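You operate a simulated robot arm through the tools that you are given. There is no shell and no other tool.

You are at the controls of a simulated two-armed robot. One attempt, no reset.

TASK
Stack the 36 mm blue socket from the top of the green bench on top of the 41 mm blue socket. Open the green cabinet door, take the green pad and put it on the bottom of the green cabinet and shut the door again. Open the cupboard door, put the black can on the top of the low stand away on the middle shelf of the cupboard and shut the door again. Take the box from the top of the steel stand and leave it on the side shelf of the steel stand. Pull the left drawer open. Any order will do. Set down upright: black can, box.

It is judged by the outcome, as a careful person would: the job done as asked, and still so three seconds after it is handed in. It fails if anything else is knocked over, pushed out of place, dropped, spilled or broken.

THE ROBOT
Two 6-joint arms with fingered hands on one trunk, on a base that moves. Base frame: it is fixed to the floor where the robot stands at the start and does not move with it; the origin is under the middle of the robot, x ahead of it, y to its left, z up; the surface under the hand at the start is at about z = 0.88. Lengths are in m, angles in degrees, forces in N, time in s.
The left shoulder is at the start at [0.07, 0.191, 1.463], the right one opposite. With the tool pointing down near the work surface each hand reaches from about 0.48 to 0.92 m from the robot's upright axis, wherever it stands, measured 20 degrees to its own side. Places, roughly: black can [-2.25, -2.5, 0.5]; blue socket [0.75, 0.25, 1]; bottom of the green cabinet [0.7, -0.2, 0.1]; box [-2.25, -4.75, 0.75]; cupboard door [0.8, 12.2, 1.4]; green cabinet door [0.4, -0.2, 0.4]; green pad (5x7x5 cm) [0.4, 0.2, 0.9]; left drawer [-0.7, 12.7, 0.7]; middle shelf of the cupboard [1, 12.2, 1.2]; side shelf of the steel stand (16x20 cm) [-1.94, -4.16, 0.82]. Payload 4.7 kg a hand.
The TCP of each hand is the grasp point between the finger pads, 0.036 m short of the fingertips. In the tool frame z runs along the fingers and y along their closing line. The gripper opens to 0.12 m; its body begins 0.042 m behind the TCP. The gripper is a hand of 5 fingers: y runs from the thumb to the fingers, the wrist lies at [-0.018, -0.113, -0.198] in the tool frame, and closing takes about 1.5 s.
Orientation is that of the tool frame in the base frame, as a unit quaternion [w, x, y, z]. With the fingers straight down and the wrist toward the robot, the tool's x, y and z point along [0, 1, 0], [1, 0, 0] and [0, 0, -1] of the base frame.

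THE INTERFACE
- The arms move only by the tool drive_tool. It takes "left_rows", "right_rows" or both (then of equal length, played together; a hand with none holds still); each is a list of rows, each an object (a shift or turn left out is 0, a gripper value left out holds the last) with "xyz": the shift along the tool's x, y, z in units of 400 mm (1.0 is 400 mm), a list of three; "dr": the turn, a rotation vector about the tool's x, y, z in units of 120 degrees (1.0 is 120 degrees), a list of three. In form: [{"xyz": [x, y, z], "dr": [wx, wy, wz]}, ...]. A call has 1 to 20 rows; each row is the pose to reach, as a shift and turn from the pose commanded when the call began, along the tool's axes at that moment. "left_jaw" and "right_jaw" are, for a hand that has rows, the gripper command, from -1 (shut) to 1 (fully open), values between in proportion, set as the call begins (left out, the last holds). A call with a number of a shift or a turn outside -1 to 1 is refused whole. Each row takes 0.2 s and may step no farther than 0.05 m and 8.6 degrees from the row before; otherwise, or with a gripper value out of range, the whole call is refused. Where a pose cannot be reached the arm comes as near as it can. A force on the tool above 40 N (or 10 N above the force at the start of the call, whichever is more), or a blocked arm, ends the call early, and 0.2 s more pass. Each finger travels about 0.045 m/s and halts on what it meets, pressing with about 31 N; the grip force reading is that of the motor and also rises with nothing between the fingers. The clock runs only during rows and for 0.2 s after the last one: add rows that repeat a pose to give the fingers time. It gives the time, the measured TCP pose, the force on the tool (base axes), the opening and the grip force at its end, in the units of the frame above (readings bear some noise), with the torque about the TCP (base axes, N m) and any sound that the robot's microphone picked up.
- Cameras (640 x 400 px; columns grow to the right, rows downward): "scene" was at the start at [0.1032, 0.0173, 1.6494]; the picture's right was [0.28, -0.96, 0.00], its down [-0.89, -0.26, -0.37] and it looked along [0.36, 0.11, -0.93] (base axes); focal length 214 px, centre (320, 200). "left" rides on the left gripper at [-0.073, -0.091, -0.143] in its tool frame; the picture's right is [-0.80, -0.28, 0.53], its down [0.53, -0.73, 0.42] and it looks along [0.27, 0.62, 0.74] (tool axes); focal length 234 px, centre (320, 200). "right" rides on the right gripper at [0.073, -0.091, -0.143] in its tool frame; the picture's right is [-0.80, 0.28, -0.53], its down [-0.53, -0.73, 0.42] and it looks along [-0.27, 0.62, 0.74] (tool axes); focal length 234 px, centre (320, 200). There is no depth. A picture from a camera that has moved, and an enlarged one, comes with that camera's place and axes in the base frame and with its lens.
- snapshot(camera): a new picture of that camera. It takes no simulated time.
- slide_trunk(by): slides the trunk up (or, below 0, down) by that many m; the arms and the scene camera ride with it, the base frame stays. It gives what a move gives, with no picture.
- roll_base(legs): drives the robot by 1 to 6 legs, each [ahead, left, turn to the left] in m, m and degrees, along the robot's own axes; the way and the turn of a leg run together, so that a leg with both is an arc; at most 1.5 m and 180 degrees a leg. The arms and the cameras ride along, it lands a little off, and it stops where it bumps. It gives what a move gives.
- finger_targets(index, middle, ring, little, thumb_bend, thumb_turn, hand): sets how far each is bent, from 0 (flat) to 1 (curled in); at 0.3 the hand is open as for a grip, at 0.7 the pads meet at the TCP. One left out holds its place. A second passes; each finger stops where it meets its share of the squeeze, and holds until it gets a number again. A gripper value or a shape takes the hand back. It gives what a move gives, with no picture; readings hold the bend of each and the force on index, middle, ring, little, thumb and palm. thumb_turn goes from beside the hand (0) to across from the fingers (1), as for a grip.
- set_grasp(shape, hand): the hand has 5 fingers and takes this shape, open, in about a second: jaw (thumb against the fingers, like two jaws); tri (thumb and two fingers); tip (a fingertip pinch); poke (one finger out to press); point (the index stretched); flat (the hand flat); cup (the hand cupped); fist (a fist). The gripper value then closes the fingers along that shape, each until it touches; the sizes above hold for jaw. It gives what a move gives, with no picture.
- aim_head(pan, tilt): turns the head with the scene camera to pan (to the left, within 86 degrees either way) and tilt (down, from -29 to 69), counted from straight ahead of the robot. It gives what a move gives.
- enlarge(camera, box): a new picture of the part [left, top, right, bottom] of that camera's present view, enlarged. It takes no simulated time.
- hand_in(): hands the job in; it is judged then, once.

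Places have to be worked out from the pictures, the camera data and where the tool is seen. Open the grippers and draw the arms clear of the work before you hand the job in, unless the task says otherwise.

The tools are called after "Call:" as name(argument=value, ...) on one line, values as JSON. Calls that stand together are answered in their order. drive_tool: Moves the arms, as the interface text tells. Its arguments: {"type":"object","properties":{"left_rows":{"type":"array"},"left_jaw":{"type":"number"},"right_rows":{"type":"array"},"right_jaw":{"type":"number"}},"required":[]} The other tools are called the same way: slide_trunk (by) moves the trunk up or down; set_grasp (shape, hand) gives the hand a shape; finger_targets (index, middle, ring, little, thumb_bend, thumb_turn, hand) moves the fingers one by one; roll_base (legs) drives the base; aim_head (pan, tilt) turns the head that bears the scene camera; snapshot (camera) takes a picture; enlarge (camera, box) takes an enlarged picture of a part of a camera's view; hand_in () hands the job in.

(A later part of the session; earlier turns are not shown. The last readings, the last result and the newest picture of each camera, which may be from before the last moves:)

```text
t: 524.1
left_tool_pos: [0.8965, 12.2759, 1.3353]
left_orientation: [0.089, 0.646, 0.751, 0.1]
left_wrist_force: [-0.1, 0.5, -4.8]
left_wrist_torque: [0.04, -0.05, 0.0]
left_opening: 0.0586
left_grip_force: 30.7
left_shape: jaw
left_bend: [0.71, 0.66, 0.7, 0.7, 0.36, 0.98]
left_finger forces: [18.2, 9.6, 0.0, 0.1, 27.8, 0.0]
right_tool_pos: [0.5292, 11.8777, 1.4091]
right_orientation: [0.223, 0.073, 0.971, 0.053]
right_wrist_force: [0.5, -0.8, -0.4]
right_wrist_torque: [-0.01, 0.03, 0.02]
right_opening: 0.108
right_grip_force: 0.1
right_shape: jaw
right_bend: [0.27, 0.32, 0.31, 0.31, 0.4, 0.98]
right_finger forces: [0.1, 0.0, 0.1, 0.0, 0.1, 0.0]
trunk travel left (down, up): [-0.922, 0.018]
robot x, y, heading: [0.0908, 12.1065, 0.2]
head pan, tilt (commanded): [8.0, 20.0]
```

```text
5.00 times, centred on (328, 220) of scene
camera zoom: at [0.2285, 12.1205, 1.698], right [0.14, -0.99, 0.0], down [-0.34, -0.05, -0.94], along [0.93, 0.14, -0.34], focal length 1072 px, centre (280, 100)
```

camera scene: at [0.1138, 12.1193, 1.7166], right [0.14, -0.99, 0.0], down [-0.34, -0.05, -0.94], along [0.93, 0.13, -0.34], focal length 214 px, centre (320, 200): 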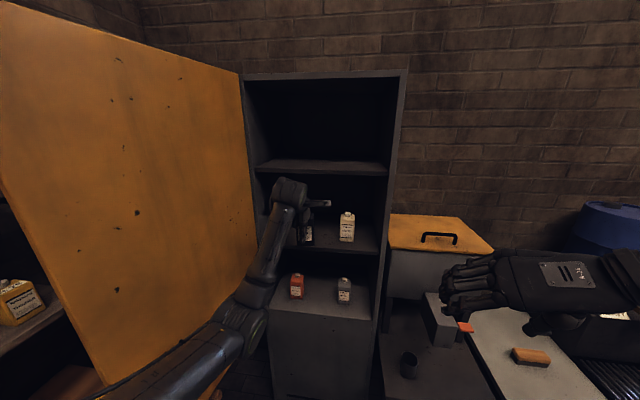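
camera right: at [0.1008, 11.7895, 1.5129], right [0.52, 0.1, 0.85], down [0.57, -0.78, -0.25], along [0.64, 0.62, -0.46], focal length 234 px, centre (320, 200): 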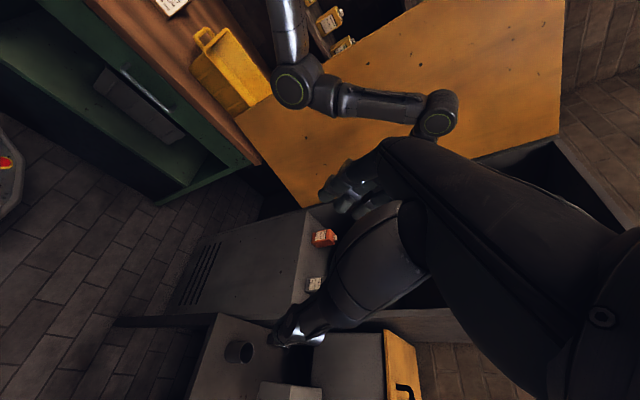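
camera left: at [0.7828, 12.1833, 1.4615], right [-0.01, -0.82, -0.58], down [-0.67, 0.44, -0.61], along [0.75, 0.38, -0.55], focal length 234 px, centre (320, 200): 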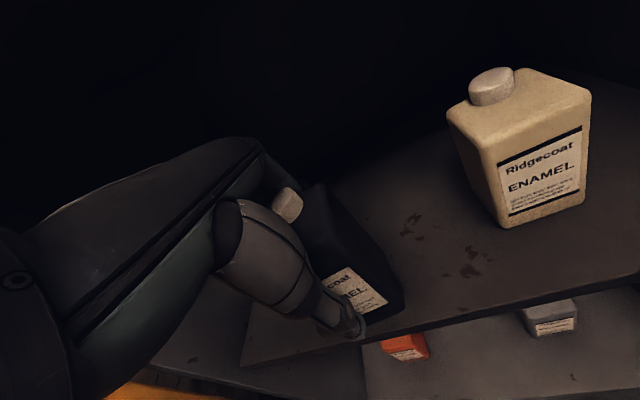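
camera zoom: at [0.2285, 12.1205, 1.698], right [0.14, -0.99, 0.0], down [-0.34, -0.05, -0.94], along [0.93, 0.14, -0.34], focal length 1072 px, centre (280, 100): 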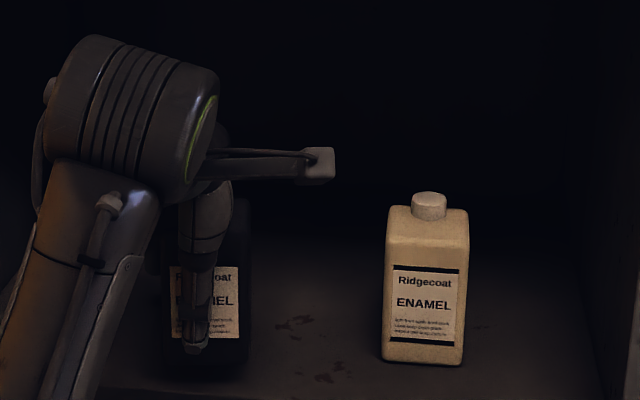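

Comparing the two identical labels, the can should be within about 1 cm of the shelf level. I continue lowering in small steps.

Call:
drive_tool(left_rows=[{"xyz": [0, -0.0026, 0.0097]}, {"xyz": [0, -0.0026, 0.0097]}])

Call:
drive_tool(left_rows=[{"xyz": [0, -0.0026, 0.0097]}, {"xyz": [0, -0.0026, 0.0097]}])

Call:
drive_tool(left_rows=[{"xyz": [0, -0.0026, 0.0097]}, {"xyz": [0, -0.0026, 0.0097]}])

```text
t: 524.7
left_tool_pos: [0.897, 12.2759, 1.3328]
left_orientation: [0.088, 0.647, 0.751, 0.101]
left_wrist_force: [0.7, -0.4, -4.2]
left_wrist_torque: [0.04, -0.03, 0.0]
left_opening: 0.0586
left_grip_force: 31.3
left_shape: jaw
left_bend: [0.71, 0.66, 0.7, 0.7, 0.36, 0.98]
left_finger forces: [18.2, 9.6, 0.1, 0.0, 27.7, 0.0]
right_tool_pos: [0.5296, 11.8783, 1.4086]
right_orientation: [0.223, 0.073, 0.971, 0.053]
right_wrist_force: [0.2, 0.5, 0.5]
right_wrist_torque: [0.01, -0.01, 0.01]
right_opening: 0.1081
right_grip_force: 0.0
right_shape: jaw
right_bend: [0.27, 0.32, 0.31, 0.31, 0.4, 0.98]
right_finger forces: [0.0, 0.0, 0.0, 0.1, 0.0, 0.0]
trunk travel left (down, up): [-0.922, 0.018]
robot x, y, heading: [0.0878, 12.107, 0.3]
head pan, tilt (commanded): [8.0, 20.0]
```

```text
t: 525.3
left_tool_pos: [0.8984, 12.2751, 1.3298]
left_orientation: [0.089, 0.646, 0.751, 0.099]
left_wrist_force: [0.0, 0.1, -4.5]
left_wrist_torque: [0.04, -0.04, 0.0]
left_opening: 0.0585
left_grip_force: 30.9
left_shape: jaw
left_bend: [0.71, 0.66, 0.7, 0.7, 0.36, 0.98]
left_finger forces: [18.2, 9.7, 0.0, 0.0, 27.8, 0.1]
right_tool_pos: [0.5295, 11.8773, 1.4083]
right_orientation: [0.223, 0.074, 0.971, 0.054]
right_wrist_force: [0.5, 0.0, 0.4]
right_wrist_torque: [0.02, 0.0, -0.01]
right_opening: 0.1077
right_grip_force: 0.1
right_shape: jaw
right_bend: [0.27, 0.32, 0.31, 0.31, 0.4, 0.98]
right_finger forces: [0.0, 0.1, 0.0, 0.0, 0.0, 0.1]
trunk travel left (down, up): [-0.922, 0.018]
robot x, y, heading: [0.0856, 12.1071, 0.4]
head pan, tilt (commanded): [8.0, 20.0]
```

```text
t: 525.9
left_tool_pos: [0.8966, 12.275, 1.3254]
left_orientation: [0.088, 0.646, 0.751, 0.1]
left_wrist_force: [0.3, 0.2, -3.2]
left_wrist_torque: [0.0, -0.03, 0.02]
left_opening: 0.0584
left_grip_force: 31.2
left_shape: jaw
left_bend: [0.71, 0.66, 0.7, 0.7, 0.36, 0.98]
left_finger forces: [18.3, 9.7, 0.1, 0.0, 27.8, 0.0]
right_tool_pos: [0.5298, 11.8784, 1.4095]
right_orientation: [0.223, 0.074, 0.971, 0.053]
right_wrist_force: [0.1, 0.1, 0.7]
right_wrist_torque: [0.0, -0.03, 0.0]
right_opening: 0.1078
right_grip_force: 0.0
right_shape: jaw
right_bend: [0.27, 0.32, 0.31, 0.31, 0.4, 0.98]
right_finger forces: [0.0, 0.0, 0.0, 0.0, 0.1, 0.0]
trunk travel left (down, up): [-0.922, 0.018]
robot x, y, heading: [0.09, 12.1067, 0.2]
head pan, tilt (commanded): [8.0, 20.0]
```

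Call:
drive_tool(left_rows=[{"xyz": [0, -0.0026, 0.0097]}, {"xyz": [0, -0.0026, 0.0097]}])

Call:
drive_tool(left_rows=[{"xyz": [0, -0.0026, 0.0097]}, {"xyz": [0, -0.0026, 0.0097]}])

Call:
drive_tool(left_rows=[{"xyz": [0, -0.0026, 0.0097]}, {"xyz": [0, -0.0026, 0.0097]}])

Call:
enlarge(camera="scene", box=[264, 180, 392, 260])

```text
t: 526.5
left_tool_pos: [0.8978, 12.276, 1.321]
left_orientation: [0.089, 0.647, 0.751, 0.1]
left_wrist_force: [0.5, 0.7, -4.3]
left_wrist_torque: [-0.01, -0.04, 0.03]
left_opening: 0.0588
left_grip_force: 30.4
left_shape: jaw
left_bend: [0.71, 0.66, 0.7, 0.7, 0.36, 0.98]
left_finger forces: [18.2, 9.7, 0.0, 0.0, 27.8, 0.1]
right_tool_pos: [0.5296, 11.8772, 1.409]
right_orientation: [0.223, 0.073, 0.971, 0.053]
right_wrist_force: [0.8, -0.3, -0.1]
right_wrist_torque: [-0.01, -0.04, -0.01]
right_opening: 0.1079
right_grip_force: 0.1
right_shape: jaw
right_bend: [0.27, 0.32, 0.31, 0.31, 0.4, 0.98]
right_finger forces: [0.1, 0.0, 0.0, 0.0, 0.0, 0.0]
trunk travel left (down, up): [-0.922, 0.018]
robot x, y, heading: [0.087, 12.1064, 0.5]
head pan, tilt (commanded): [8.0, 20.0]
```

```text
t: 527.1
left_tool_pos: [0.8982, 12.2742, 1.3176]
left_orientation: [0.089, 0.646, 0.751, 0.101]
left_wrist_force: [0.0, 0.9, -4.1]
left_wrist_torque: [0.03, -0.07, 0.02]
left_opening: 0.0587
left_grip_force: 31.3
left_shape: jaw
left_bend: [0.71, 0.66, 0.7, 0.7, 0.36, 0.98]
left_finger forces: [18.2, 9.7, 0.0, 0.0, 27.8, 0.0]
right_tool_pos: [0.5292, 11.8773, 1.4089]
right_orientation: [0.224, 0.074, 0.97, 0.053]
right_wrist_force: [-0.1, 0.6, 0.1]
right_wrist_torque: [-0.01, -0.04, -0.01]
right_opening: 0.1082
right_grip_force: 0.1
right_shape: jaw
right_bend: [0.27, 0.32, 0.31, 0.31, 0.4, 0.98]
right_finger forces: [0.1, 0.0, 0.0, 0.0, 0.0, 0.0]
trunk travel left (down, up): [-0.922, 0.018]
robot x, y, heading: [0.0864, 12.1071, 0.4]
head pan, tilt (commanded): [8.0, 20.0]
```

```text
t: 527.7
left_tool_pos: [0.8982, 12.2741, 1.3134]
left_orientation: [0.089, 0.646, 0.751, 0.1]
left_wrist_force: [0.6, -0.5, -4.3]
left_wrist_torque: [0.03, -0.04, 0.01]
left_opening: 0.0588
left_grip_force: 30.4
left_shape: jaw
left_bend: [0.71, 0.66, 0.7, 0.7, 0.36, 0.98]
left_finger forces: [18.2, 9.7, 0.1, 0.0, 27.8, 0.0]
right_tool_pos: [0.5292, 11.8778, 1.4086]
right_orientation: [0.223, 0.073, 0.971, 0.053]
right_wrist_force: [-0.7, 0.4, 0.2]
right_wrist_torque: [-0.02, 0.0, -0.02]
right_opening: 0.108
right_grip_force: 0.2
right_shape: jaw
right_bend: [0.27, 0.32, 0.31, 0.31, 0.4, 0.98]
right_finger forces: [0.0, 0.0, 0.1, 0.0, 0.1, 0.0]
trunk travel left (down, up): [-0.922, 0.018]
robot x, y, heading: [0.0882, 12.1066, 0.5]
head pan, tilt (commanded): [8.0, 20.0]
```

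```text
5.00 times, centred on (328, 220) of scene
camera zoom: at [0.2285, 12.1205, 1.698], right [0.14, -0.99, 0.0], down [-0.34, -0.05, -0.94], along [0.93, 0.14, -0.34], focal length 1072 px, centre (280, 100)
```

zoom: 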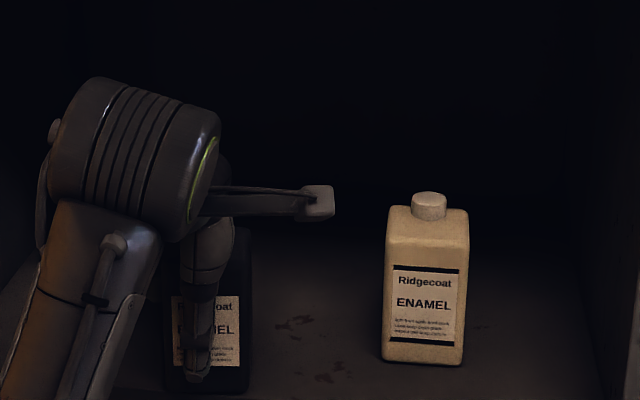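

The can is now visibly lower than the bottle. I want to be sure it's over the shelf and not in front of its edge, so I'll look at the whole scene and the wrist view.

Call:
snapshot(camera="left")

Call:
aim_head(pan=10, tilt=30)

Call:
enlarge(camera="scene", box=[240, 150, 400, 250])

```text
taken
camera left: at [0.7851, 12.184, 1.4259], right [-0.01, -0.82, -0.58], down [-0.67, 0.44, -0.61], along [0.75, 0.38, -0.55], focal length 234 px, centre (320, 200)
```

left: 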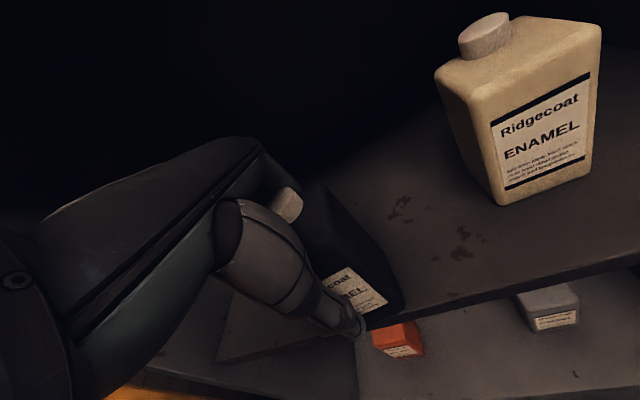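

```text
t: 528.4
left_tool_pos: [0.8989, 12.2759, 1.3136]
left_orientation: [0.089, 0.647, 0.751, 0.1]
left_wrist_force: [-0.3, -0.2, -5.3]
left_wrist_torque: [0.03, -0.02, 0.02]
left_opening: 0.0588
left_grip_force: 31.2
left_shape: jaw
left_bend: [0.71, 0.66, 0.7, 0.7, 0.36, 0.98]
left_finger forces: [18.3, 9.7, 0.0, 0.0, 27.8, 0.0]
right_tool_pos: [0.5299, 11.8784, 1.4074]
right_orientation: [0.222, 0.074, 0.971, 0.053]
right_wrist_force: [-1.2, 0.0, 1.0]
right_wrist_torque: [0.0, 0.01, 0.01]
right_opening: 0.108
right_grip_force: 0.1
right_shape: jaw
right_bend: [0.27, 0.32, 0.31, 0.31, 0.4, 0.98]
right_finger forces: [0.0, 0.1, 0.1, 0.0, 0.1, 0.0]
trunk travel left (down, up): [-0.922, 0.018]
robot x, y, heading: [0.0879, 12.1003, 0.3]
head pan, tilt (commanded): [10.0, 30.0]
```

```text
4.00 times, centred on (320, 200) of scene
camera zoom: at [0.2252, 12.1232, 1.682], right [0.18, -0.98, 0.0], down [-0.49, -0.09, -0.87], along [0.85, 0.15, -0.5], focal length 858 px, centre (320, 200)
```

zoom: 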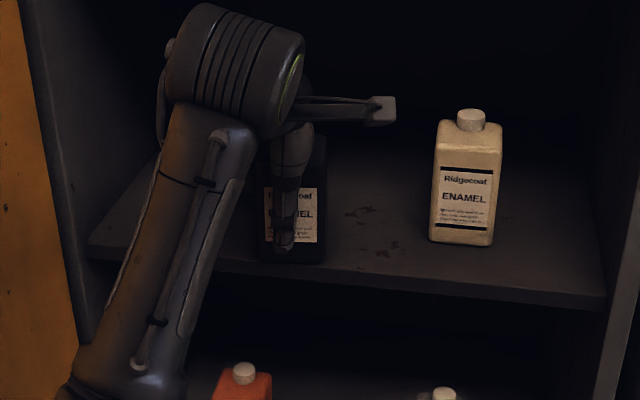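

Intersecting both views, the can's front is about 7 mm in front of the shelf's edge (x ≈ 0.861, shelf z ≈ 1.24) and 1.6 cm above it. I'll move 4.5 cm further in before setting it down.

Call:
roll_base(legs=[[0.048, 0, 0]])

Call:
snapshot(camera="left")

Call:
enlarge(camera="scene", box=[240, 150, 400, 250])

```text
t: 529.4
left_tool_pos: [0.9397, 12.2763, 1.3172]
left_orientation: [0.09, 0.646, 0.751, 0.101]
left_wrist_force: [-1.7, 0.0, -3.5]
left_wrist_torque: [0.06, -0.09, 0.01]
left_opening: 0.059
left_grip_force: 31.3
left_shape: jaw
left_bend: [0.71, 0.66, 0.7, 0.7, 0.36, 0.98]
left_finger forces: [20.0, 10.2, 0.0, 0.0, 30.8, 0.1]
right_tool_pos: [0.5683, 11.8779, 1.4112]
right_orientation: [0.226, 0.074, 0.97, 0.053]
right_wrist_force: [-1.0, -0.1, 0.4]
right_wrist_torque: [-0.01, -0.07, 0.0]
right_opening: 0.1079
right_grip_force: 0.0
right_shape: jaw
right_bend: [0.27, 0.32, 0.31, 0.31, 0.4, 0.98]
right_finger forces: [0.0, 0.0, 0.0, 0.0, 0.0, 0.0]
trunk travel left (down, up): [-0.922, 0.018]
robot x, y, heading: [0.1335, 12.1042, -0.1]
head pan, tilt (commanded): [10.0, 30.0]
```

```text
taken
camera left: at [0.8249, 12.184, 1.4291], right [-0.01, -0.82, -0.58], down [-0.66, 0.44, -0.61], along [0.75, 0.38, -0.55], focal length 234 px, centre (320, 200)
```

left: 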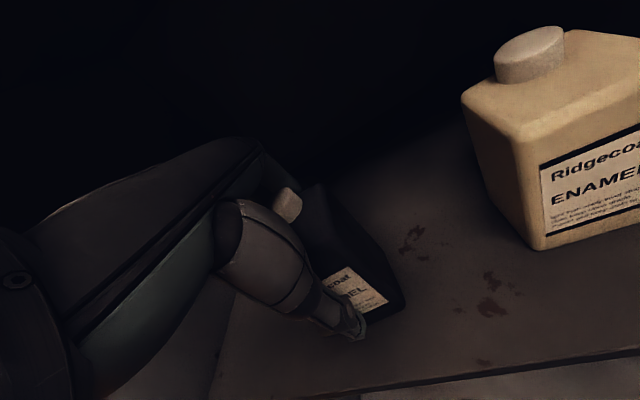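

```text
4.00 times, centred on (320, 200) of scene
camera zoom: at [0.2635, 12.1239, 1.6827], right [0.18, -0.98, 0.0], down [-0.49, -0.09, -0.87], along [0.85, 0.15, -0.5], focal length 858 px, centre (320, 200)
```

zoom: 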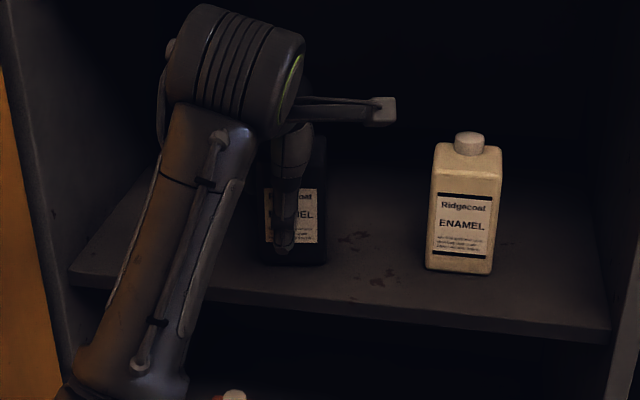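

Now the can is well inside the shelf's edge. I'll lower again in 4 mm steps.

Call:
drive_tool(left_rows=[{"xyz": [0, -0.0026, 0.0097]}, {"xyz": [0, -0.0052, 0.0194]}, {"xyz": [0, -0.0052, 0.0194]}])

Call:
drive_tool(left_rows=[{"xyz": [0, -0.0026, 0.0097]}, {"xyz": [0, -0.0026, 0.0097]}])

Call:
drive_tool(left_rows=[{"xyz": [0, -0.0026, 0.0097]}, {"xyz": [0, -0.0026, 0.0097]}])

```text
t: 530.2
left_tool_pos: [0.9428, 12.2732, 1.3113]
left_orientation: [0.091, 0.646, 0.751, 0.103]
left_wrist_force: [9.3, 0.3, 31.4]
left_wrist_torque: [-0.13, 0.81, 0.04]
left_opening: 0.059
left_grip_force: 31.1
left_shape: jaw
left_bend: [0.71, 0.65, 0.7, 0.7, 0.36, 0.98]
left_finger forces: [27.2, 12.0, 0.0, 0.0, 29.4, 0.0]
right_tool_pos: [0.573, 11.877, 1.4098]
right_orientation: [0.224, 0.074, 0.97, 0.052]
right_wrist_force: [-0.6, 0.2, 0.0]
right_wrist_torque: [0.02, -0.05, 0.0]
right_opening: 0.1079
right_grip_force: 0.0
right_shape: jaw
right_bend: [0.27, 0.32, 0.31, 0.31, 0.4, 0.98]
right_finger forces: [0.0, 0.0, 0.0, 0.0, 0.1, 0.0]
trunk travel left (down, up): [-0.922, 0.018]
robot x, y, heading: [0.1347, 12.107, 0.2]
head pan, tilt (commanded): [10.0, 30.0]
```

```text
t: 530.6
left_tool_pos: [0.9437, 12.273, 1.3114]
left_orientation: [0.095, 0.647, 0.749, 0.105]
left_wrist_force: [-5.6, -0.1, 14.8]
left_wrist_torque: [-0.11, 1.03, 0.0]
left_opening: 0.0584
left_grip_force: 30.5
left_shape: jaw
left_bend: [0.71, 0.66, 0.7, 0.7, 0.36, 0.98]
left_finger forces: [19.8, 9.3, 0.0, 0.0, 35.5, 0.1]
right_tool_pos: [0.5741, 11.8777, 1.4094]
right_orientation: [0.224, 0.073, 0.97, 0.051]
right_wrist_force: [-0.2, -0.4, -0.8]
right_wrist_torque: [-0.01, 0.01, 0.02]
right_opening: 0.1083
right_grip_force: 0.0
right_shape: jaw
right_bend: [0.27, 0.32, 0.31, 0.31, 0.4, 0.98]
right_finger forces: [0.0, 0.0, 0.0, 0.0, 0.0, 0.0]
trunk travel left (down, up): [-0.922, 0.018]
robot x, y, heading: [0.1329, 12.1061, 0.5]
head pan, tilt (commanded): [10.0, 30.0]
stopped in row 1 (left hand): the force on the tool passed its limit at 45 N (the readings are from after the stop); the commanded pose is now the measured one
```

```text
t: 531.2
left_tool_pos: [0.9414, 12.2735, 1.3101]
left_orientation: [0.097, 0.646, 0.75, 0.108]
left_wrist_force: [5.1, 2.9, 38.4]
left_wrist_torque: [-0.25, 1.36, 0.06]
left_opening: 0.0589
left_grip_force: 30.7
left_shape: jaw
left_bend: [0.71, 0.66, 0.7, 0.7, 0.36, 0.99]
left_finger forces: [27.5, 11.6, 0.1, 0.0, 31.6, 0.1]
right_tool_pos: [0.5719, 11.8767, 1.4108]
right_orientation: [0.225, 0.074, 0.97, 0.053]
right_wrist_force: [0.1, 0.4, -0.1]
right_wrist_torque: [0.0, 0.02, 0.0]
right_opening: 0.1079
right_grip_force: 0.0
right_shape: jaw
right_bend: [0.27, 0.32, 0.31, 0.31, 0.4, 0.98]
right_finger forces: [0.1, 0.0, 0.0, 0.1, 0.0, 0.0]
trunk travel left (down, up): [-0.922, 0.018]
robot x, y, heading: [0.1348, 12.1045, -0.0]
head pan, tilt (commanded): [10.0, 30.0]
```

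The can is down (31–38 N). I'll relieve about 3 mm and open the hand gradually.

Call:
drive_tool(left_rows=[{"xyz": [0, 0.002, -0.0075]}, {"xyz": [0, 0.002, -0.0075]}])

Call:
drive_tool(left_rows=[{"xyz": [0, 0, 0]}, {"xyz": [0, 0, 0]}, {"xyz": [0, 0, 0]}], left_jaw=0.05)

Call:
enlarge(camera="scene", box=[240, 150, 400, 250])

Call:
snapshot(camera="left")

```text
t: 531.8
left_tool_pos: [0.9413, 12.273, 1.3106]
left_orientation: [0.095, 0.647, 0.749, 0.105]
left_wrist_force: [4.1, 2.6, 33.3]
left_wrist_torque: [-0.24, 1.15, 0.07]
left_opening: 0.0586
left_grip_force: 31.4
left_shape: jaw
left_bend: [0.71, 0.66, 0.7, 0.7, 0.36, 0.99]
left_finger forces: [25.8, 11.3, 0.0, 0.0, 31.3, 0.1]
right_tool_pos: [0.5726, 11.8769, 1.4093]
right_orientation: [0.224, 0.074, 0.97, 0.053]
right_wrist_force: [0.8, 0.9, 0.0]
right_wrist_torque: [-0.03, -0.01, 0.01]
right_opening: 0.1079
right_grip_force: 0.0
right_shape: jaw
right_bend: [0.27, 0.32, 0.31, 0.31, 0.4, 0.98]
right_finger forces: [0.0, 0.0, 0.0, 0.0, 0.0, 0.1]
trunk travel left (down, up): [-0.922, 0.018]
robot x, y, heading: [0.138, 12.1067, 0.1]
head pan, tilt (commanded): [10.0, 30.0]
```

```text
t: 532.6
left_tool_pos: [0.9454, 12.2723, 1.303]
left_orientation: [0.09, 0.646, 0.751, 0.102]
left_wrist_force: [0.0, -0.4, -3.6]
left_wrist_torque: [0.0, -0.03, -0.02]
left_opening: 0.0596
left_grip_force: 30.8
left_shape: jaw
left_bend: [0.74, 0.61, 0.64, 0.62, 0.52, 0.99]
left_finger forces: [16.5, 10.8, 0.0, 0.0, 26.3, 0.0]
right_tool_pos: [0.576, 11.8762, 1.4085]
right_orientation: [0.224, 0.073, 0.971, 0.051]
right_wrist_force: [-0.3, 0.1, -0.2]
right_wrist_torque: [0.04, 0.0, -0.02]
right_opening: 0.108
right_grip_force: 0.0
right_shape: jaw
right_bend: [0.27, 0.32, 0.31, 0.31, 0.4, 0.98]
right_finger forces: [0.0, 0.1, 0.0, 0.0, 0.0, 0.0]
trunk travel left (down, up): [-0.922, 0.018]
robot x, y, heading: [0.1321, 12.106, 0.1]
head pan, tilt (commanded): [10.0, 30.0]
```

```text
4.00 times, centred on (320, 200) of scene
camera zoom: at [0.2713, 12.1233, 1.6817], right [0.18, -0.98, 0.0], down [-0.49, -0.09, -0.87], along [0.85, 0.15, -0.5], focal length 858 px, centre (320, 200)
```

zoom: 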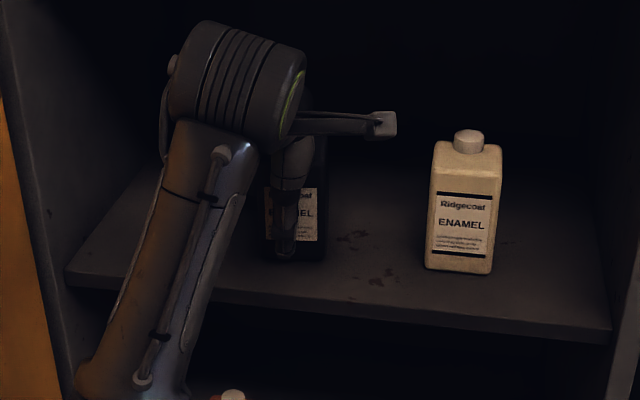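

```text
taken
camera left: at [0.8312, 12.1827, 1.4147], right [-0.01, -0.82, -0.58], down [-0.66, 0.44, -0.61], along [0.75, 0.38, -0.54], focal length 234 px, centre (320, 200)
```

left: 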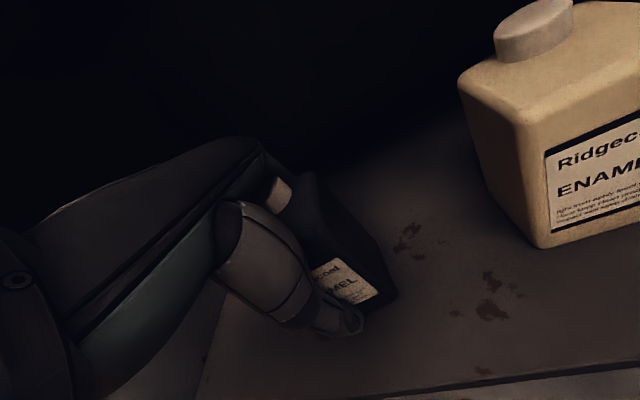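

The fingers still hold the can (31 N). I'll open further.

Call:
drive_tool(left_rows=[{"xyz": [0, 0, 0]}, {"xyz": [0, 0, 0]}, {"xyz": [0, 0, 0]}, {"xyz": [0, 0, 0]}], left_jaw=0.3)

Call:
enlarge(camera="scene", box=[240, 150, 400, 250])

Call:
snapshot(camera="left")

```text
t: 533.6
left_tool_pos: [0.9463, 12.2743, 1.3048]
left_orientation: [0.091, 0.646, 0.751, 0.102]
left_wrist_force: [1.3, -0.1, 1.1]
left_wrist_torque: [-0.02, 0.03, 0.01]
left_opening: 0.0777
left_grip_force: 0.0
left_shape: jaw
left_bend: [0.27, 0.39, 0.36, 0.36, 0.63, 1.0]
left_finger forces: [1.2, 0.1, 0.0, 0.0, 0.1, 0.0]
right_tool_pos: [0.5764, 11.8774, 1.4101]
right_orientation: [0.223, 0.074, 0.97, 0.052]
right_wrist_force: [-0.5, -0.4, 0.6]
right_wrist_torque: [0.01, -0.02, 0.0]
right_opening: 0.1083
right_grip_force: 0.1
right_shape: jaw
right_bend: [0.27, 0.32, 0.31, 0.31, 0.4, 0.98]
right_finger forces: [0.0, 0.0, 0.0, 0.0, 0.0, 0.0]
trunk travel left (down, up): [-0.922, 0.018]
robot x, y, heading: [0.1332, 12.1096, 0.4]
head pan, tilt (commanded): [10.0, 30.0]
```

```text
4.00 times, centred on (320, 200) of scene
camera zoom: at [0.2722, 12.1231, 1.682], right [0.18, -0.98, 0.0], down [-0.49, -0.09, -0.87], along [0.85, 0.15, -0.5], focal length 858 px, centre (320, 200)
```

zoom: 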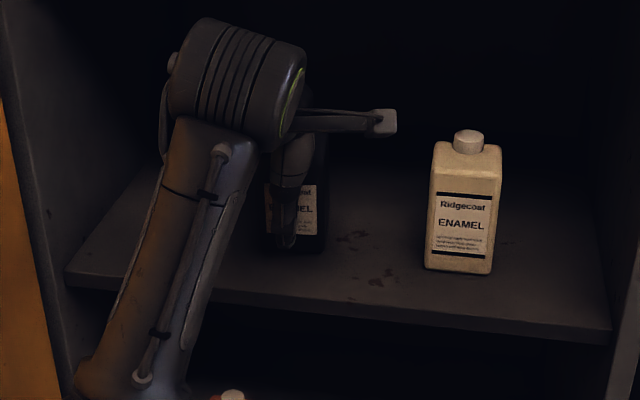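

```text
taken
camera left: at [0.8317, 12.1823, 1.417], right [0.0, -0.82, -0.58], down [-0.66, 0.44, -0.61], along [0.75, 0.38, -0.54], focal length 234 px, centre (320, 200)
```

left: 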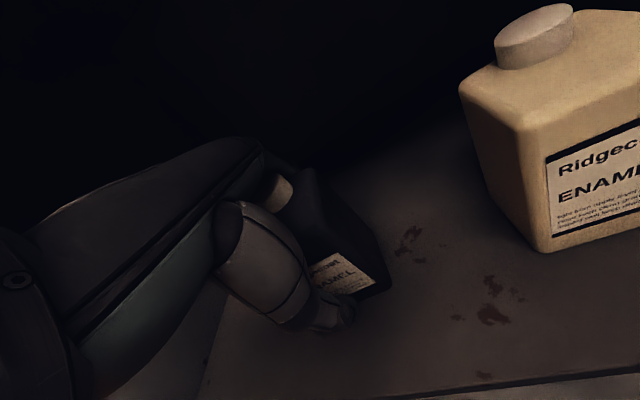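

The grip is released; only the index touches with 1 N. Before withdrawing I'll zoom in to make sure that the can stands upright.

Call:
enlarge(camera="left", box=[250, 150, 410, 250])

Call:
enlarge(camera="left", box=[290, 220, 418, 300])

```text
4.00 times, centred on (330, 200) of left
camera zoom: at [0.8317, 12.1823, 1.417], right [0.0, -0.82, -0.58], down [-0.66, 0.44, -0.61], along [0.75, 0.38, -0.54], focal length 937 px, centre (280, 200)
```

zoom: 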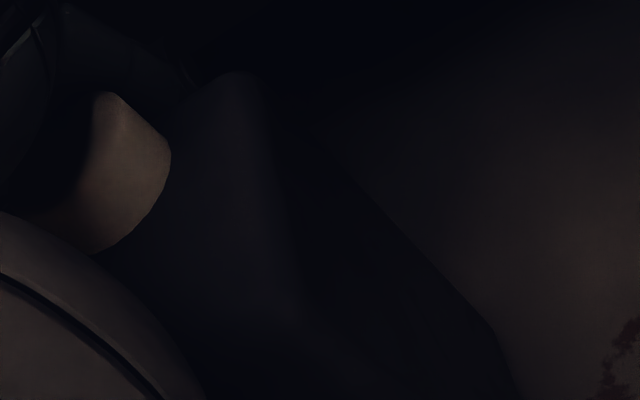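

```text
5.00 times, centred on (354, 260) of left
camera zoom: at [0.8317, 12.1823, 1.417], right [0.0, -0.82, -0.58], down [-0.66, 0.44, -0.61], along [0.75, 0.38, -0.54], focal length 1171 px, centre (150, -100)
```

zoom: 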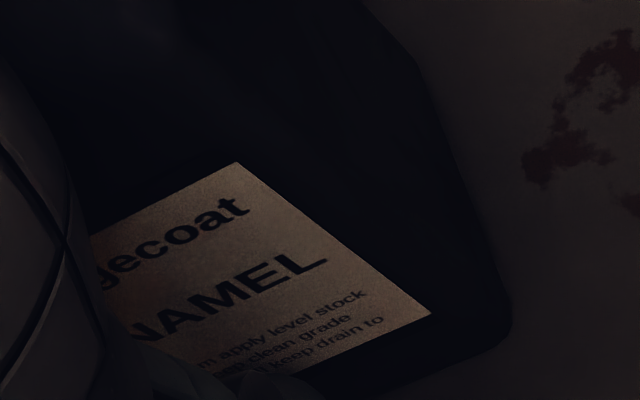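

The can's edges are within about 4° of vertical, possibly leaning lightly on a finger. I'll open the hand fully, so that it settles on its base, and look again.

Call:
drive_tool(left_rows=[{"xyz": [0, 0, 0]}, {"xyz": [0, 0, 0]}, {"xyz": [0, 0, 0]}, {"xyz": [0, 0, 0]}, {"xyz": [0, 0, 0]}, {"xyz": [0, 0, 0]}], left_jaw=1)

Call:
enlarge(camera="left", box=[270, 180, 430, 280])

Call:
enlarge(camera="scene", box=[280, 160, 376, 220])

```text
t: 535.0
left_tool_pos: [0.9464, 12.2737, 1.3065]
left_orientation: [0.093, 0.646, 0.751, 0.103]
left_wrist_force: [1.7, 0.6, 1.3]
left_wrist_torque: [-0.05, 0.06, 0.02]
left_opening: 0.1197
left_grip_force: 0.1
left_shape: jaw
left_bend: [0.3, 0.3, 0.3, 0.3, 0.3, 0.98]
left_finger forces: [1.9, 0.0, 0.0, 0.0, 0.0, 0.0]
right_tool_pos: [0.5747, 11.8774, 1.4086]
right_orientation: [0.224, 0.074, 0.97, 0.052]
right_wrist_force: [-0.5, 0.2, -0.6]
right_wrist_torque: [0.0, -0.01, 0.01]
right_opening: 0.108
right_grip_force: 0.1
right_shape: jaw
right_bend: [0.27, 0.32, 0.31, 0.31, 0.4, 0.98]
right_finger forces: [0.0, 0.0, 0.0, 0.0, 0.0, 0.0]
trunk travel left (down, up): [-0.922, 0.018]
robot x, y, heading: [0.1375, 12.1099, 0.3]
head pan, tilt (commanded): [10.0, 30.0]
```

```text
4.00 times, centred on (350, 230) of left
camera zoom: at [0.8314, 12.1823, 1.417], right [0.0, -0.82, -0.58], down [-0.66, 0.44, -0.61], along [0.75, 0.38, -0.54], focal length 937 px, centre (200, 80)
```

zoom: 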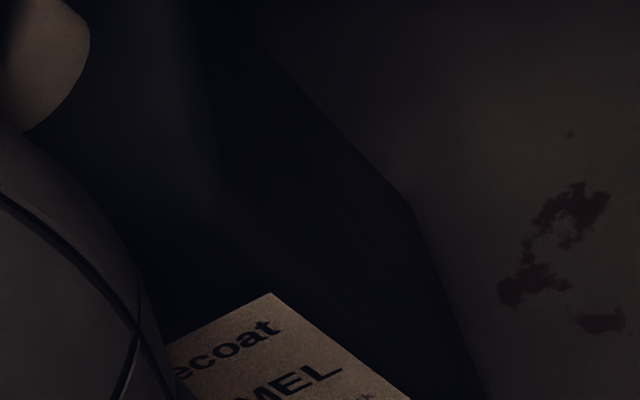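

```text
6.67 times, centred on (328, 190) of scene
camera zoom: at [0.2719, 12.1231, 1.6821], right [0.18, -0.98, 0.0], down [-0.49, -0.09, -0.87], along [0.85, 0.15, -0.5], focal length 1430 px, centre (267, 267)
```

zoom: 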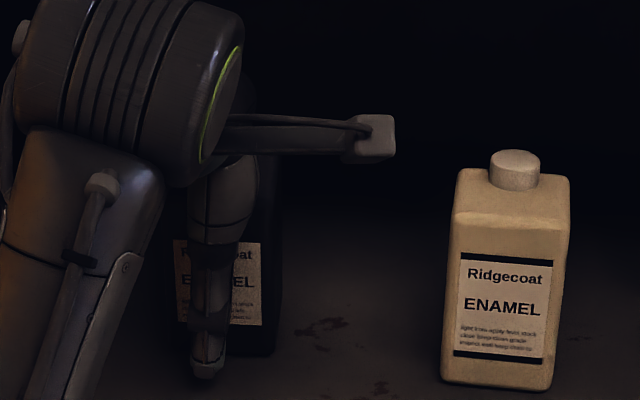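

The index still touches (1.9 N), and the can's cap is probably right under the palm. I'll raise the hand gently and watch the forces.

Call:
drive_tool(left_rows=[{"xyz": [0, 0.0032, -0.0121]}, {"xyz": [0, 0.0065, -0.0242]}, {"xyz": [0, 0.0065, -0.0242]}])

Call:
enlarge(camera="left", box=[250, 160, 442, 280])

Call:
enlarge(camera="scene", box=[280, 160, 376, 220])

```text
t: 535.8
left_tool_pos: [0.9454, 12.2735, 1.3158]
left_orientation: [0.093, 0.646, 0.751, 0.104]
left_wrist_force: [0.8, 0.5, -0.7]
left_wrist_torque: [0.02, 0.03, 0.05]
left_opening: 0.1193
left_grip_force: 0.0
left_shape: jaw
left_bend: [0.3, 0.3, 0.3, 0.3, 0.3, 0.98]
left_finger forces: [0.7, 0.0, 0.0, 0.0, 0.1, 0.0]
right_tool_pos: [0.5772, 11.8773, 1.4088]
right_orientation: [0.224, 0.075, 0.97, 0.052]
right_wrist_force: [0.6, 0.3, 0.2]
right_wrist_torque: [-0.03, 0.01, 0.02]
right_opening: 0.1081
right_grip_force: 0.2
right_shape: jaw
right_bend: [0.27, 0.32, 0.31, 0.31, 0.4, 0.98]
right_finger forces: [0.0, 0.1, 0.1, 0.0, 0.0, 0.0]
trunk travel left (down, up): [-0.922, 0.018]
robot x, y, heading: [0.1348, 12.1053, -0.0]
head pan, tilt (commanded): [10.0, 30.0]
```

```text
3.33 times, centred on (346, 220) of left
camera zoom: at [0.8307, 12.1826, 1.4276], right [0.0, -0.82, -0.58], down [-0.66, 0.44, -0.61], along [0.75, 0.38, -0.54], focal length 781 px, centre (233, 133)
```

zoom: 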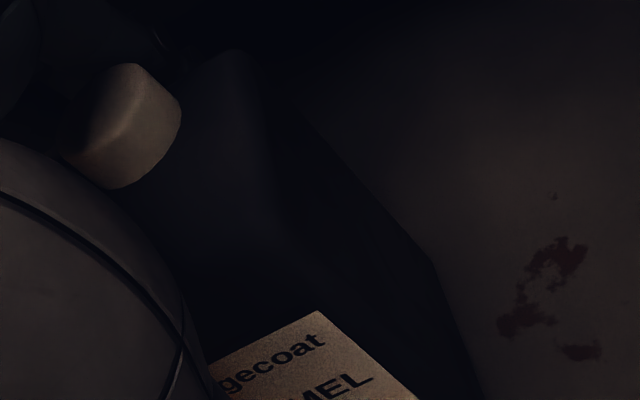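

```text
6.67 times, centred on (328, 190) of scene
camera zoom: at [0.2722, 12.1232, 1.682], right [0.18, -0.98, 0.0], down [-0.49, -0.09, -0.87], along [0.85, 0.15, -0.5], focal length 1430 px, centre (267, 267)
```

zoom: 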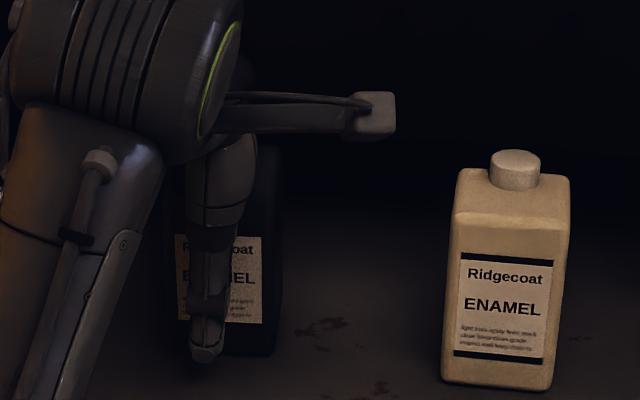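

The contact is fading (0.7 N) and the can stands. I'll raise another 2.5 cm and check.

Call:
drive_tool(left_rows=[{"xyz": [0, 0.008, -0.03]}, {"xyz": [0, 0.016, -0.06]}, {"xyz": [0, 0.016, -0.06]}])

Call:
enlarge(camera="left", box=[250, 160, 442, 280])

Call:
enlarge(camera="scene", box=[280, 160, 376, 220])

```text
t: 536.6
left_tool_pos: [0.9432, 12.275, 1.3411]
left_orientation: [0.092, 0.646, 0.751, 0.103]
left_wrist_force: [-0.5, -0.5, 0.6]
left_wrist_torque: [0.03, 0.0, 0.0]
left_opening: 0.1199
left_grip_force: 0.0
left_shape: jaw
left_bend: [0.3, 0.3, 0.3, 0.3, 0.3, 0.98]
left_finger forces: [0.0, 0.0, 0.0, 0.1, 0.0, 0.0]
right_tool_pos: [0.5761, 11.8772, 1.4089]
right_orientation: [0.223, 0.074, 0.971, 0.052]
right_wrist_force: [0.0, -0.2, -0.4]
right_wrist_torque: [0.01, -0.01, -0.01]
right_opening: 0.1079
right_grip_force: 0.0
right_shape: jaw
right_bend: [0.27, 0.32, 0.31, 0.31, 0.4, 0.98]
right_finger forces: [0.0, 0.0, 0.0, 0.0, 0.1, 0.0]
trunk travel left (down, up): [-0.922, 0.018]
robot x, y, heading: [0.1361, 12.1049, 0.2]
head pan, tilt (commanded): [10.0, 30.0]
```

```text
3.33 times, centred on (346, 220) of left
camera zoom: at [0.8292, 12.1835, 1.4524], right [0.0, -0.82, -0.58], down [-0.66, 0.44, -0.61], along [0.75, 0.38, -0.54], focal length 781 px, centre (233, 133)
```

zoom: 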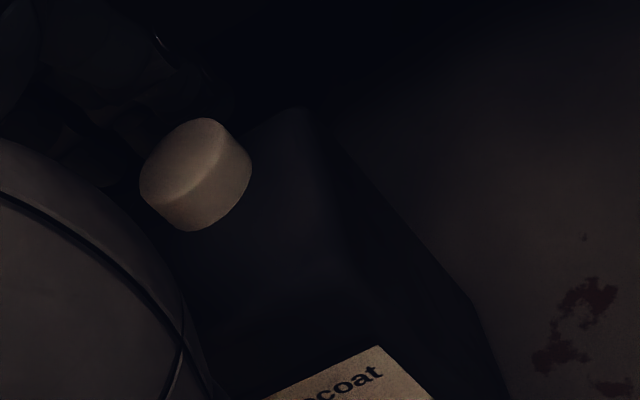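

```text
6.67 times, centred on (328, 190) of scene
camera zoom: at [0.2721, 12.1232, 1.682], right [0.18, -0.98, 0.0], down [-0.49, -0.09, -0.87], along [0.85, 0.15, -0.5], focal length 1430 px, centre (267, 267)
```

zoom: 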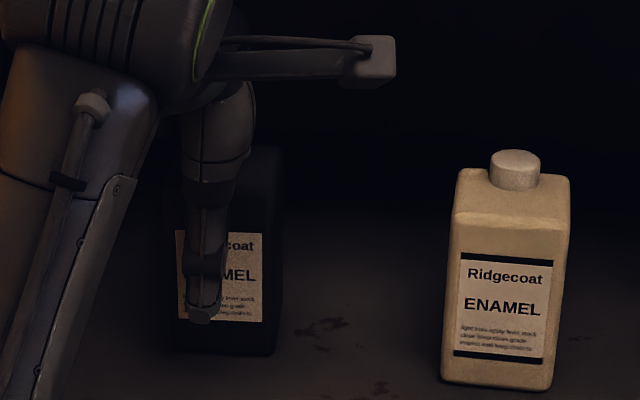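

The can stands by itself, upright, with no contact forces. I'll raise the hand until the fingertips clear the cap, staying under the upper shelf.

Call:
drive_tool(left_rows=[{"xyz": [0, 0.013, -0.048]}, {"xyz": [0, 0.026, -0.097]}, {"xyz": [0, 0.039, -0.145]}, {"xyz": [0, 0.045, -0.169]}, {"xyz": [0, 0.045, -0.169]}])

Call:
slide_trunk(by=0.018)

Call:
enlarge(camera="scene", box=[264, 130, 392, 210])

Call:
snapshot(camera="left")

```text
t: 537.9
left_tool_pos: [0.9416, 12.2733, 1.4061]
left_orientation: [0.088, 0.647, 0.751, 0.1]
left_wrist_force: [-4.3, -1.3, -9.3]
left_wrist_torque: [0.11, -1.54, 0.12]
left_opening: 0.1196
left_grip_force: 0.1
left_shape: jaw
left_bend: [0.3, 0.3, 0.3, 0.3, 0.3, 0.98]
left_finger forces: [0.0, 0.0, 0.0, 0.1, 0.1, 0.0]
right_tool_pos: [0.5753, 11.8773, 1.409]
right_orientation: [0.224, 0.074, 0.97, 0.052]
right_wrist_force: [-0.8, -0.7, 0.1]
right_wrist_torque: [-0.01, 0.01, 0.02]
right_opening: 0.1081
right_grip_force: 0.0
right_shape: jaw
right_bend: [0.27, 0.32, 0.31, 0.31, 0.4, 0.98]
right_finger forces: [0.0, 0.1, 0.0, 0.1, 0.0, 0.0]
trunk travel left (down, up): [-0.922, 0.018]
robot x, y, heading: [0.1359, 12.1023, 0.2]
head pan, tilt (commanded): [10.0, 30.0]
stopped in row 5 (left hand): the force on the tool passed its limit at 42 N (the readings are from after the stop); the commanded pose is now the measured one
```

```text
t: 538.2
left_tool_pos: [0.9408, 12.2736, 1.4058]
left_orientation: [0.086, 0.647, 0.751, 0.097]
left_wrist_force: [-3.9, 0.5, -3.6]
left_wrist_torque: [-0.08, -0.86, -0.03]
left_opening: 0.1196
left_grip_force: 0.1
left_shape: jaw
left_bend: [0.3, 0.3, 0.3, 0.3, 0.3, 0.98]
left_finger forces: [0.0, 0.0, 0.0, 0.0, 0.0, 0.1]
right_tool_pos: [0.5745, 11.8778, 1.4128]
right_orientation: [0.224, 0.074, 0.97, 0.052]
right_wrist_force: [-0.6, -0.2, 0.1]
right_wrist_torque: [0.0, 0.01, -0.01]
right_opening: 0.108
right_grip_force: 0.0
right_shape: jaw
right_bend: [0.27, 0.32, 0.31, 0.31, 0.4, 0.98]
right_finger forces: [0.0, 0.1, 0.0, 0.0, 0.0, 0.1]
trunk travel left (down, up): [-0.926, 0.014]
robot x, y, heading: [0.1345, 12.11, 0.3]
head pan, tilt (commanded): [10.0, 30.0]
stopped: the force on the tool passed its limit at 54 N (the readings are from after the stop); the commanded pose is now the measured one
```

```text
5.00 times, centred on (328, 170) of scene
camera zoom: at [0.2705, 12.1234, 1.6864], right [0.18, -0.98, 0.0], down [-0.49, -0.09, -0.87], along [0.85, 0.15, -0.5], focal length 1072 px, centre (280, 350)
```

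zoom: 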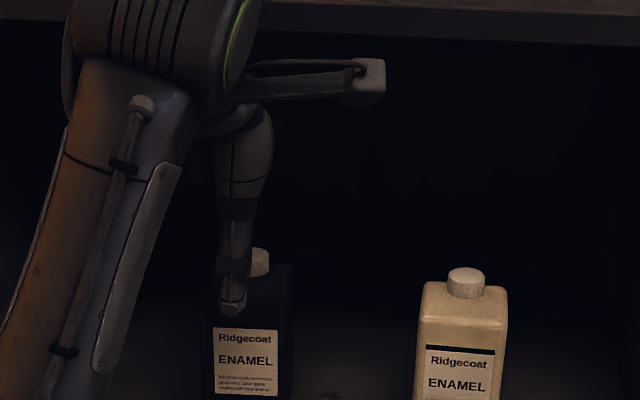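

```text
taken
camera left: at [0.8279, 12.1822, 1.5195], right [-0.02, -0.82, -0.58], down [-0.67, 0.44, -0.6], along [0.74, 0.38, -0.56], focal length 234 px, centre (320, 200)
```

left: 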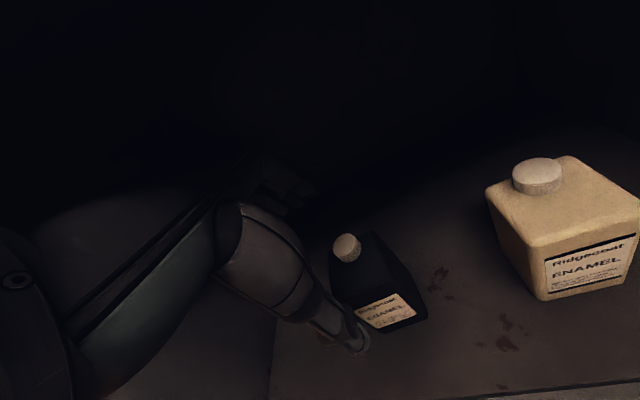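

The knuckles touched the upper shelf, so that's the limit. Triangulated, the cap top is at [0.962, 12.262, 1.358] while my far fingertips are at about z 1.38, so they'll clear it. I'll lower 4 mm off the shelf and back straight out.

Call:
drive_tool(left_rows=[{"xyz": [0, -0.002, 0.0075]}, {"xyz": [0, -0.002, 0.0075]}])

Call:
roll_base(legs=[[-0.05, 0, 0]])

Call:
snapshot(camera="left")

Call:
enlarge(camera="scene", box=[264, 140, 392, 220])

```text
t: 538.8
left_tool_pos: [0.9412, 12.2734, 1.4021]
left_orientation: [0.085, 0.647, 0.752, 0.098]
left_wrist_force: [-0.6, -0.8, 0.8]
left_wrist_torque: [-0.01, 0.05, 0.0]
left_opening: 0.1197
left_grip_force: 0.0
left_shape: jaw
left_bend: [0.3, 0.3, 0.3, 0.3, 0.3, 0.98]
left_finger forces: [0.1, 0.1, 0.1, 0.0, 0.0, 0.0]
right_tool_pos: [0.5743, 11.8777, 1.413]
right_orientation: [0.224, 0.074, 0.97, 0.052]
right_wrist_force: [0.4, 0.2, -0.2]
right_wrist_torque: [0.02, 0.02, -0.01]
right_opening: 0.1077
right_grip_force: 0.0
right_shape: jaw
right_bend: [0.27, 0.32, 0.31, 0.31, 0.4, 0.98]
right_finger forces: [0.1, 0.0, 0.1, 0.0, 0.0, 0.0]
trunk travel left (down, up): [-0.926, 0.014]
robot x, y, heading: [0.1403, 12.1053, 0.3]
head pan, tilt (commanded): [10.0, 30.0]
```

```text
t: 539.8
left_tool_pos: [0.9039, 12.2743, 1.3939]
left_orientation: [0.081, 0.647, 0.752, 0.093]
left_wrist_force: [1.4, 0.5, -1.0]
left_wrist_torque: [-0.04, 0.05, -0.02]
left_opening: 0.1199
left_grip_force: 0.1
left_shape: jaw
left_bend: [0.3, 0.3, 0.3, 0.3, 0.3, 0.98]
left_finger forces: [0.1, 0.1, 0.0, 0.1, 0.0, 0.1]
right_tool_pos: [0.5393, 11.8771, 1.4093]
right_orientation: [0.219, 0.074, 0.971, 0.053]
right_wrist_force: [0.6, 0.5, -0.8]
right_wrist_torque: [-0.03, 0.12, 0.07]
right_opening: 0.1081
right_grip_force: 0.1
right_shape: jaw
right_bend: [0.27, 0.32, 0.31, 0.31, 0.4, 0.98]
right_finger forces: [0.0, 0.0, 0.0, 0.0, 0.1, 0.0]
trunk travel left (down, up): [-0.926, 0.014]
robot x, y, heading: [0.0842, 12.1067, 0.3]
head pan, tilt (commanded): [10.0, 30.0]
```

```text
taken
camera left: at [0.7923, 12.1821, 1.5094], right [-0.02, -0.82, -0.58], down [-0.68, 0.44, -0.59], along [0.73, 0.38, -0.56], focal length 234 px, centre (320, 200)
```

left: 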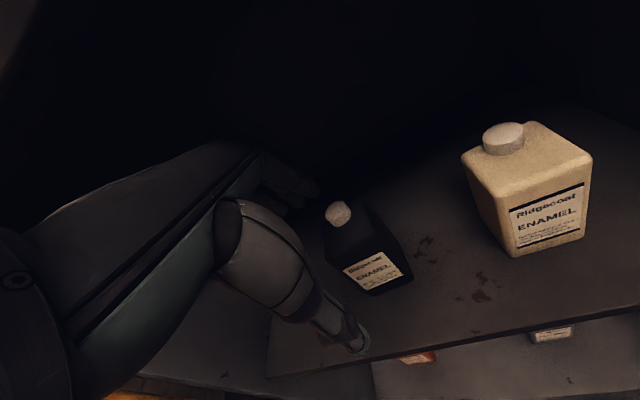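

```text
5.00 times, centred on (328, 180) of scene
camera zoom: at [0.2363, 12.1228, 1.6844], right [0.18, -0.98, 0.0], down [-0.5, -0.09, -0.86], along [0.85, 0.16, -0.51], focal length 1072 px, centre (280, 300)
```

zoom: 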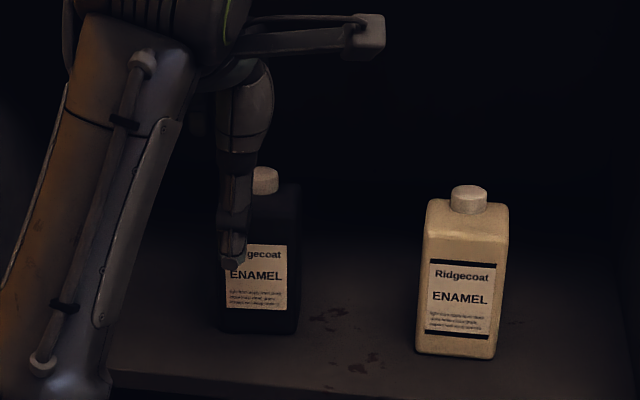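

The can stands still and the fingers are passing over its cap with little margin. To be safe I'll shift the hand 8 cm to the left with the arm, beside the can, before backing out.

Call:
drive_tool(left_rows=[{"xyz": [0.04, 0.002, -0.008]}, {"xyz": [0.08, 0.003, -0.012]}, {"xyz": [0.12, 0.003, -0.012]}, {"xyz": [0.16, 0.003, -0.012]}, {"xyz": [0.19, 0.003, -0.012]}, {"xyz": [0.19, 0.003, -0.012]}])

Call:
snapshot(camera="left")

Call:
enlarge(camera="scene", box=[232, 130, 392, 230])

```text
t: 541.1
left_tool_pos: [0.8826, 12.3477, 1.4048]
left_orientation: [0.084, 0.647, 0.752, 0.096]
left_wrist_force: [-0.5, -0.5, 0.2]
left_wrist_torque: [0.03, -0.03, -0.03]
left_opening: 0.1199
left_grip_force: 0.1
left_shape: jaw
left_bend: [0.3, 0.3, 0.3, 0.3, 0.3, 0.98]
left_finger forces: [0.0, 0.1, 0.0, 0.0, 0.0, 0.1]
right_tool_pos: [0.5279, 11.8767, 1.413]
right_orientation: [0.223, 0.073, 0.971, 0.053]
right_wrist_force: [0.3, 0.1, 0.1]
right_wrist_torque: [0.03, -0.05, 0.0]
right_opening: 0.1079
right_grip_force: 0.1
right_shape: jaw
right_bend: [0.27, 0.32, 0.31, 0.31, 0.4, 0.98]
right_finger forces: [0.1, 0.0, 0.0, 0.0, 0.0, 0.0]
trunk travel left (down, up): [-0.926, 0.014]
robot x, y, heading: [0.0864, 12.1071, 0.5]
head pan, tilt (commanded): [10.0, 30.0]
```

```text
taken
camera left: at [0.7696, 12.2572, 1.5199], right [-0.02, -0.82, -0.58], down [-0.67, 0.44, -0.6], along [0.74, 0.38, -0.56], focal length 234 px, centre (320, 200)
```

left: 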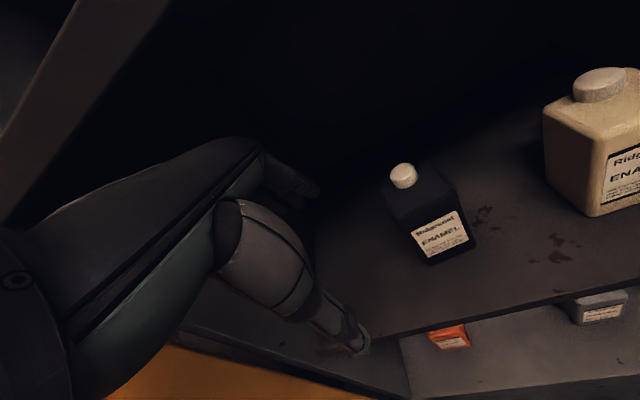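

```text
4.00 times, centred on (312, 180) of scene
camera zoom: at [0.2233, 12.1225, 1.6858], right [0.18, -0.98, 0.0], down [-0.49, -0.09, -0.87], along [0.85, 0.16, -0.5], focal length 858 px, centre (352, 280)
```

zoom: 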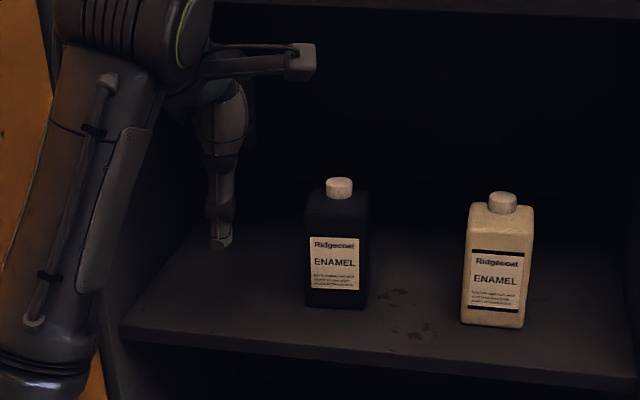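

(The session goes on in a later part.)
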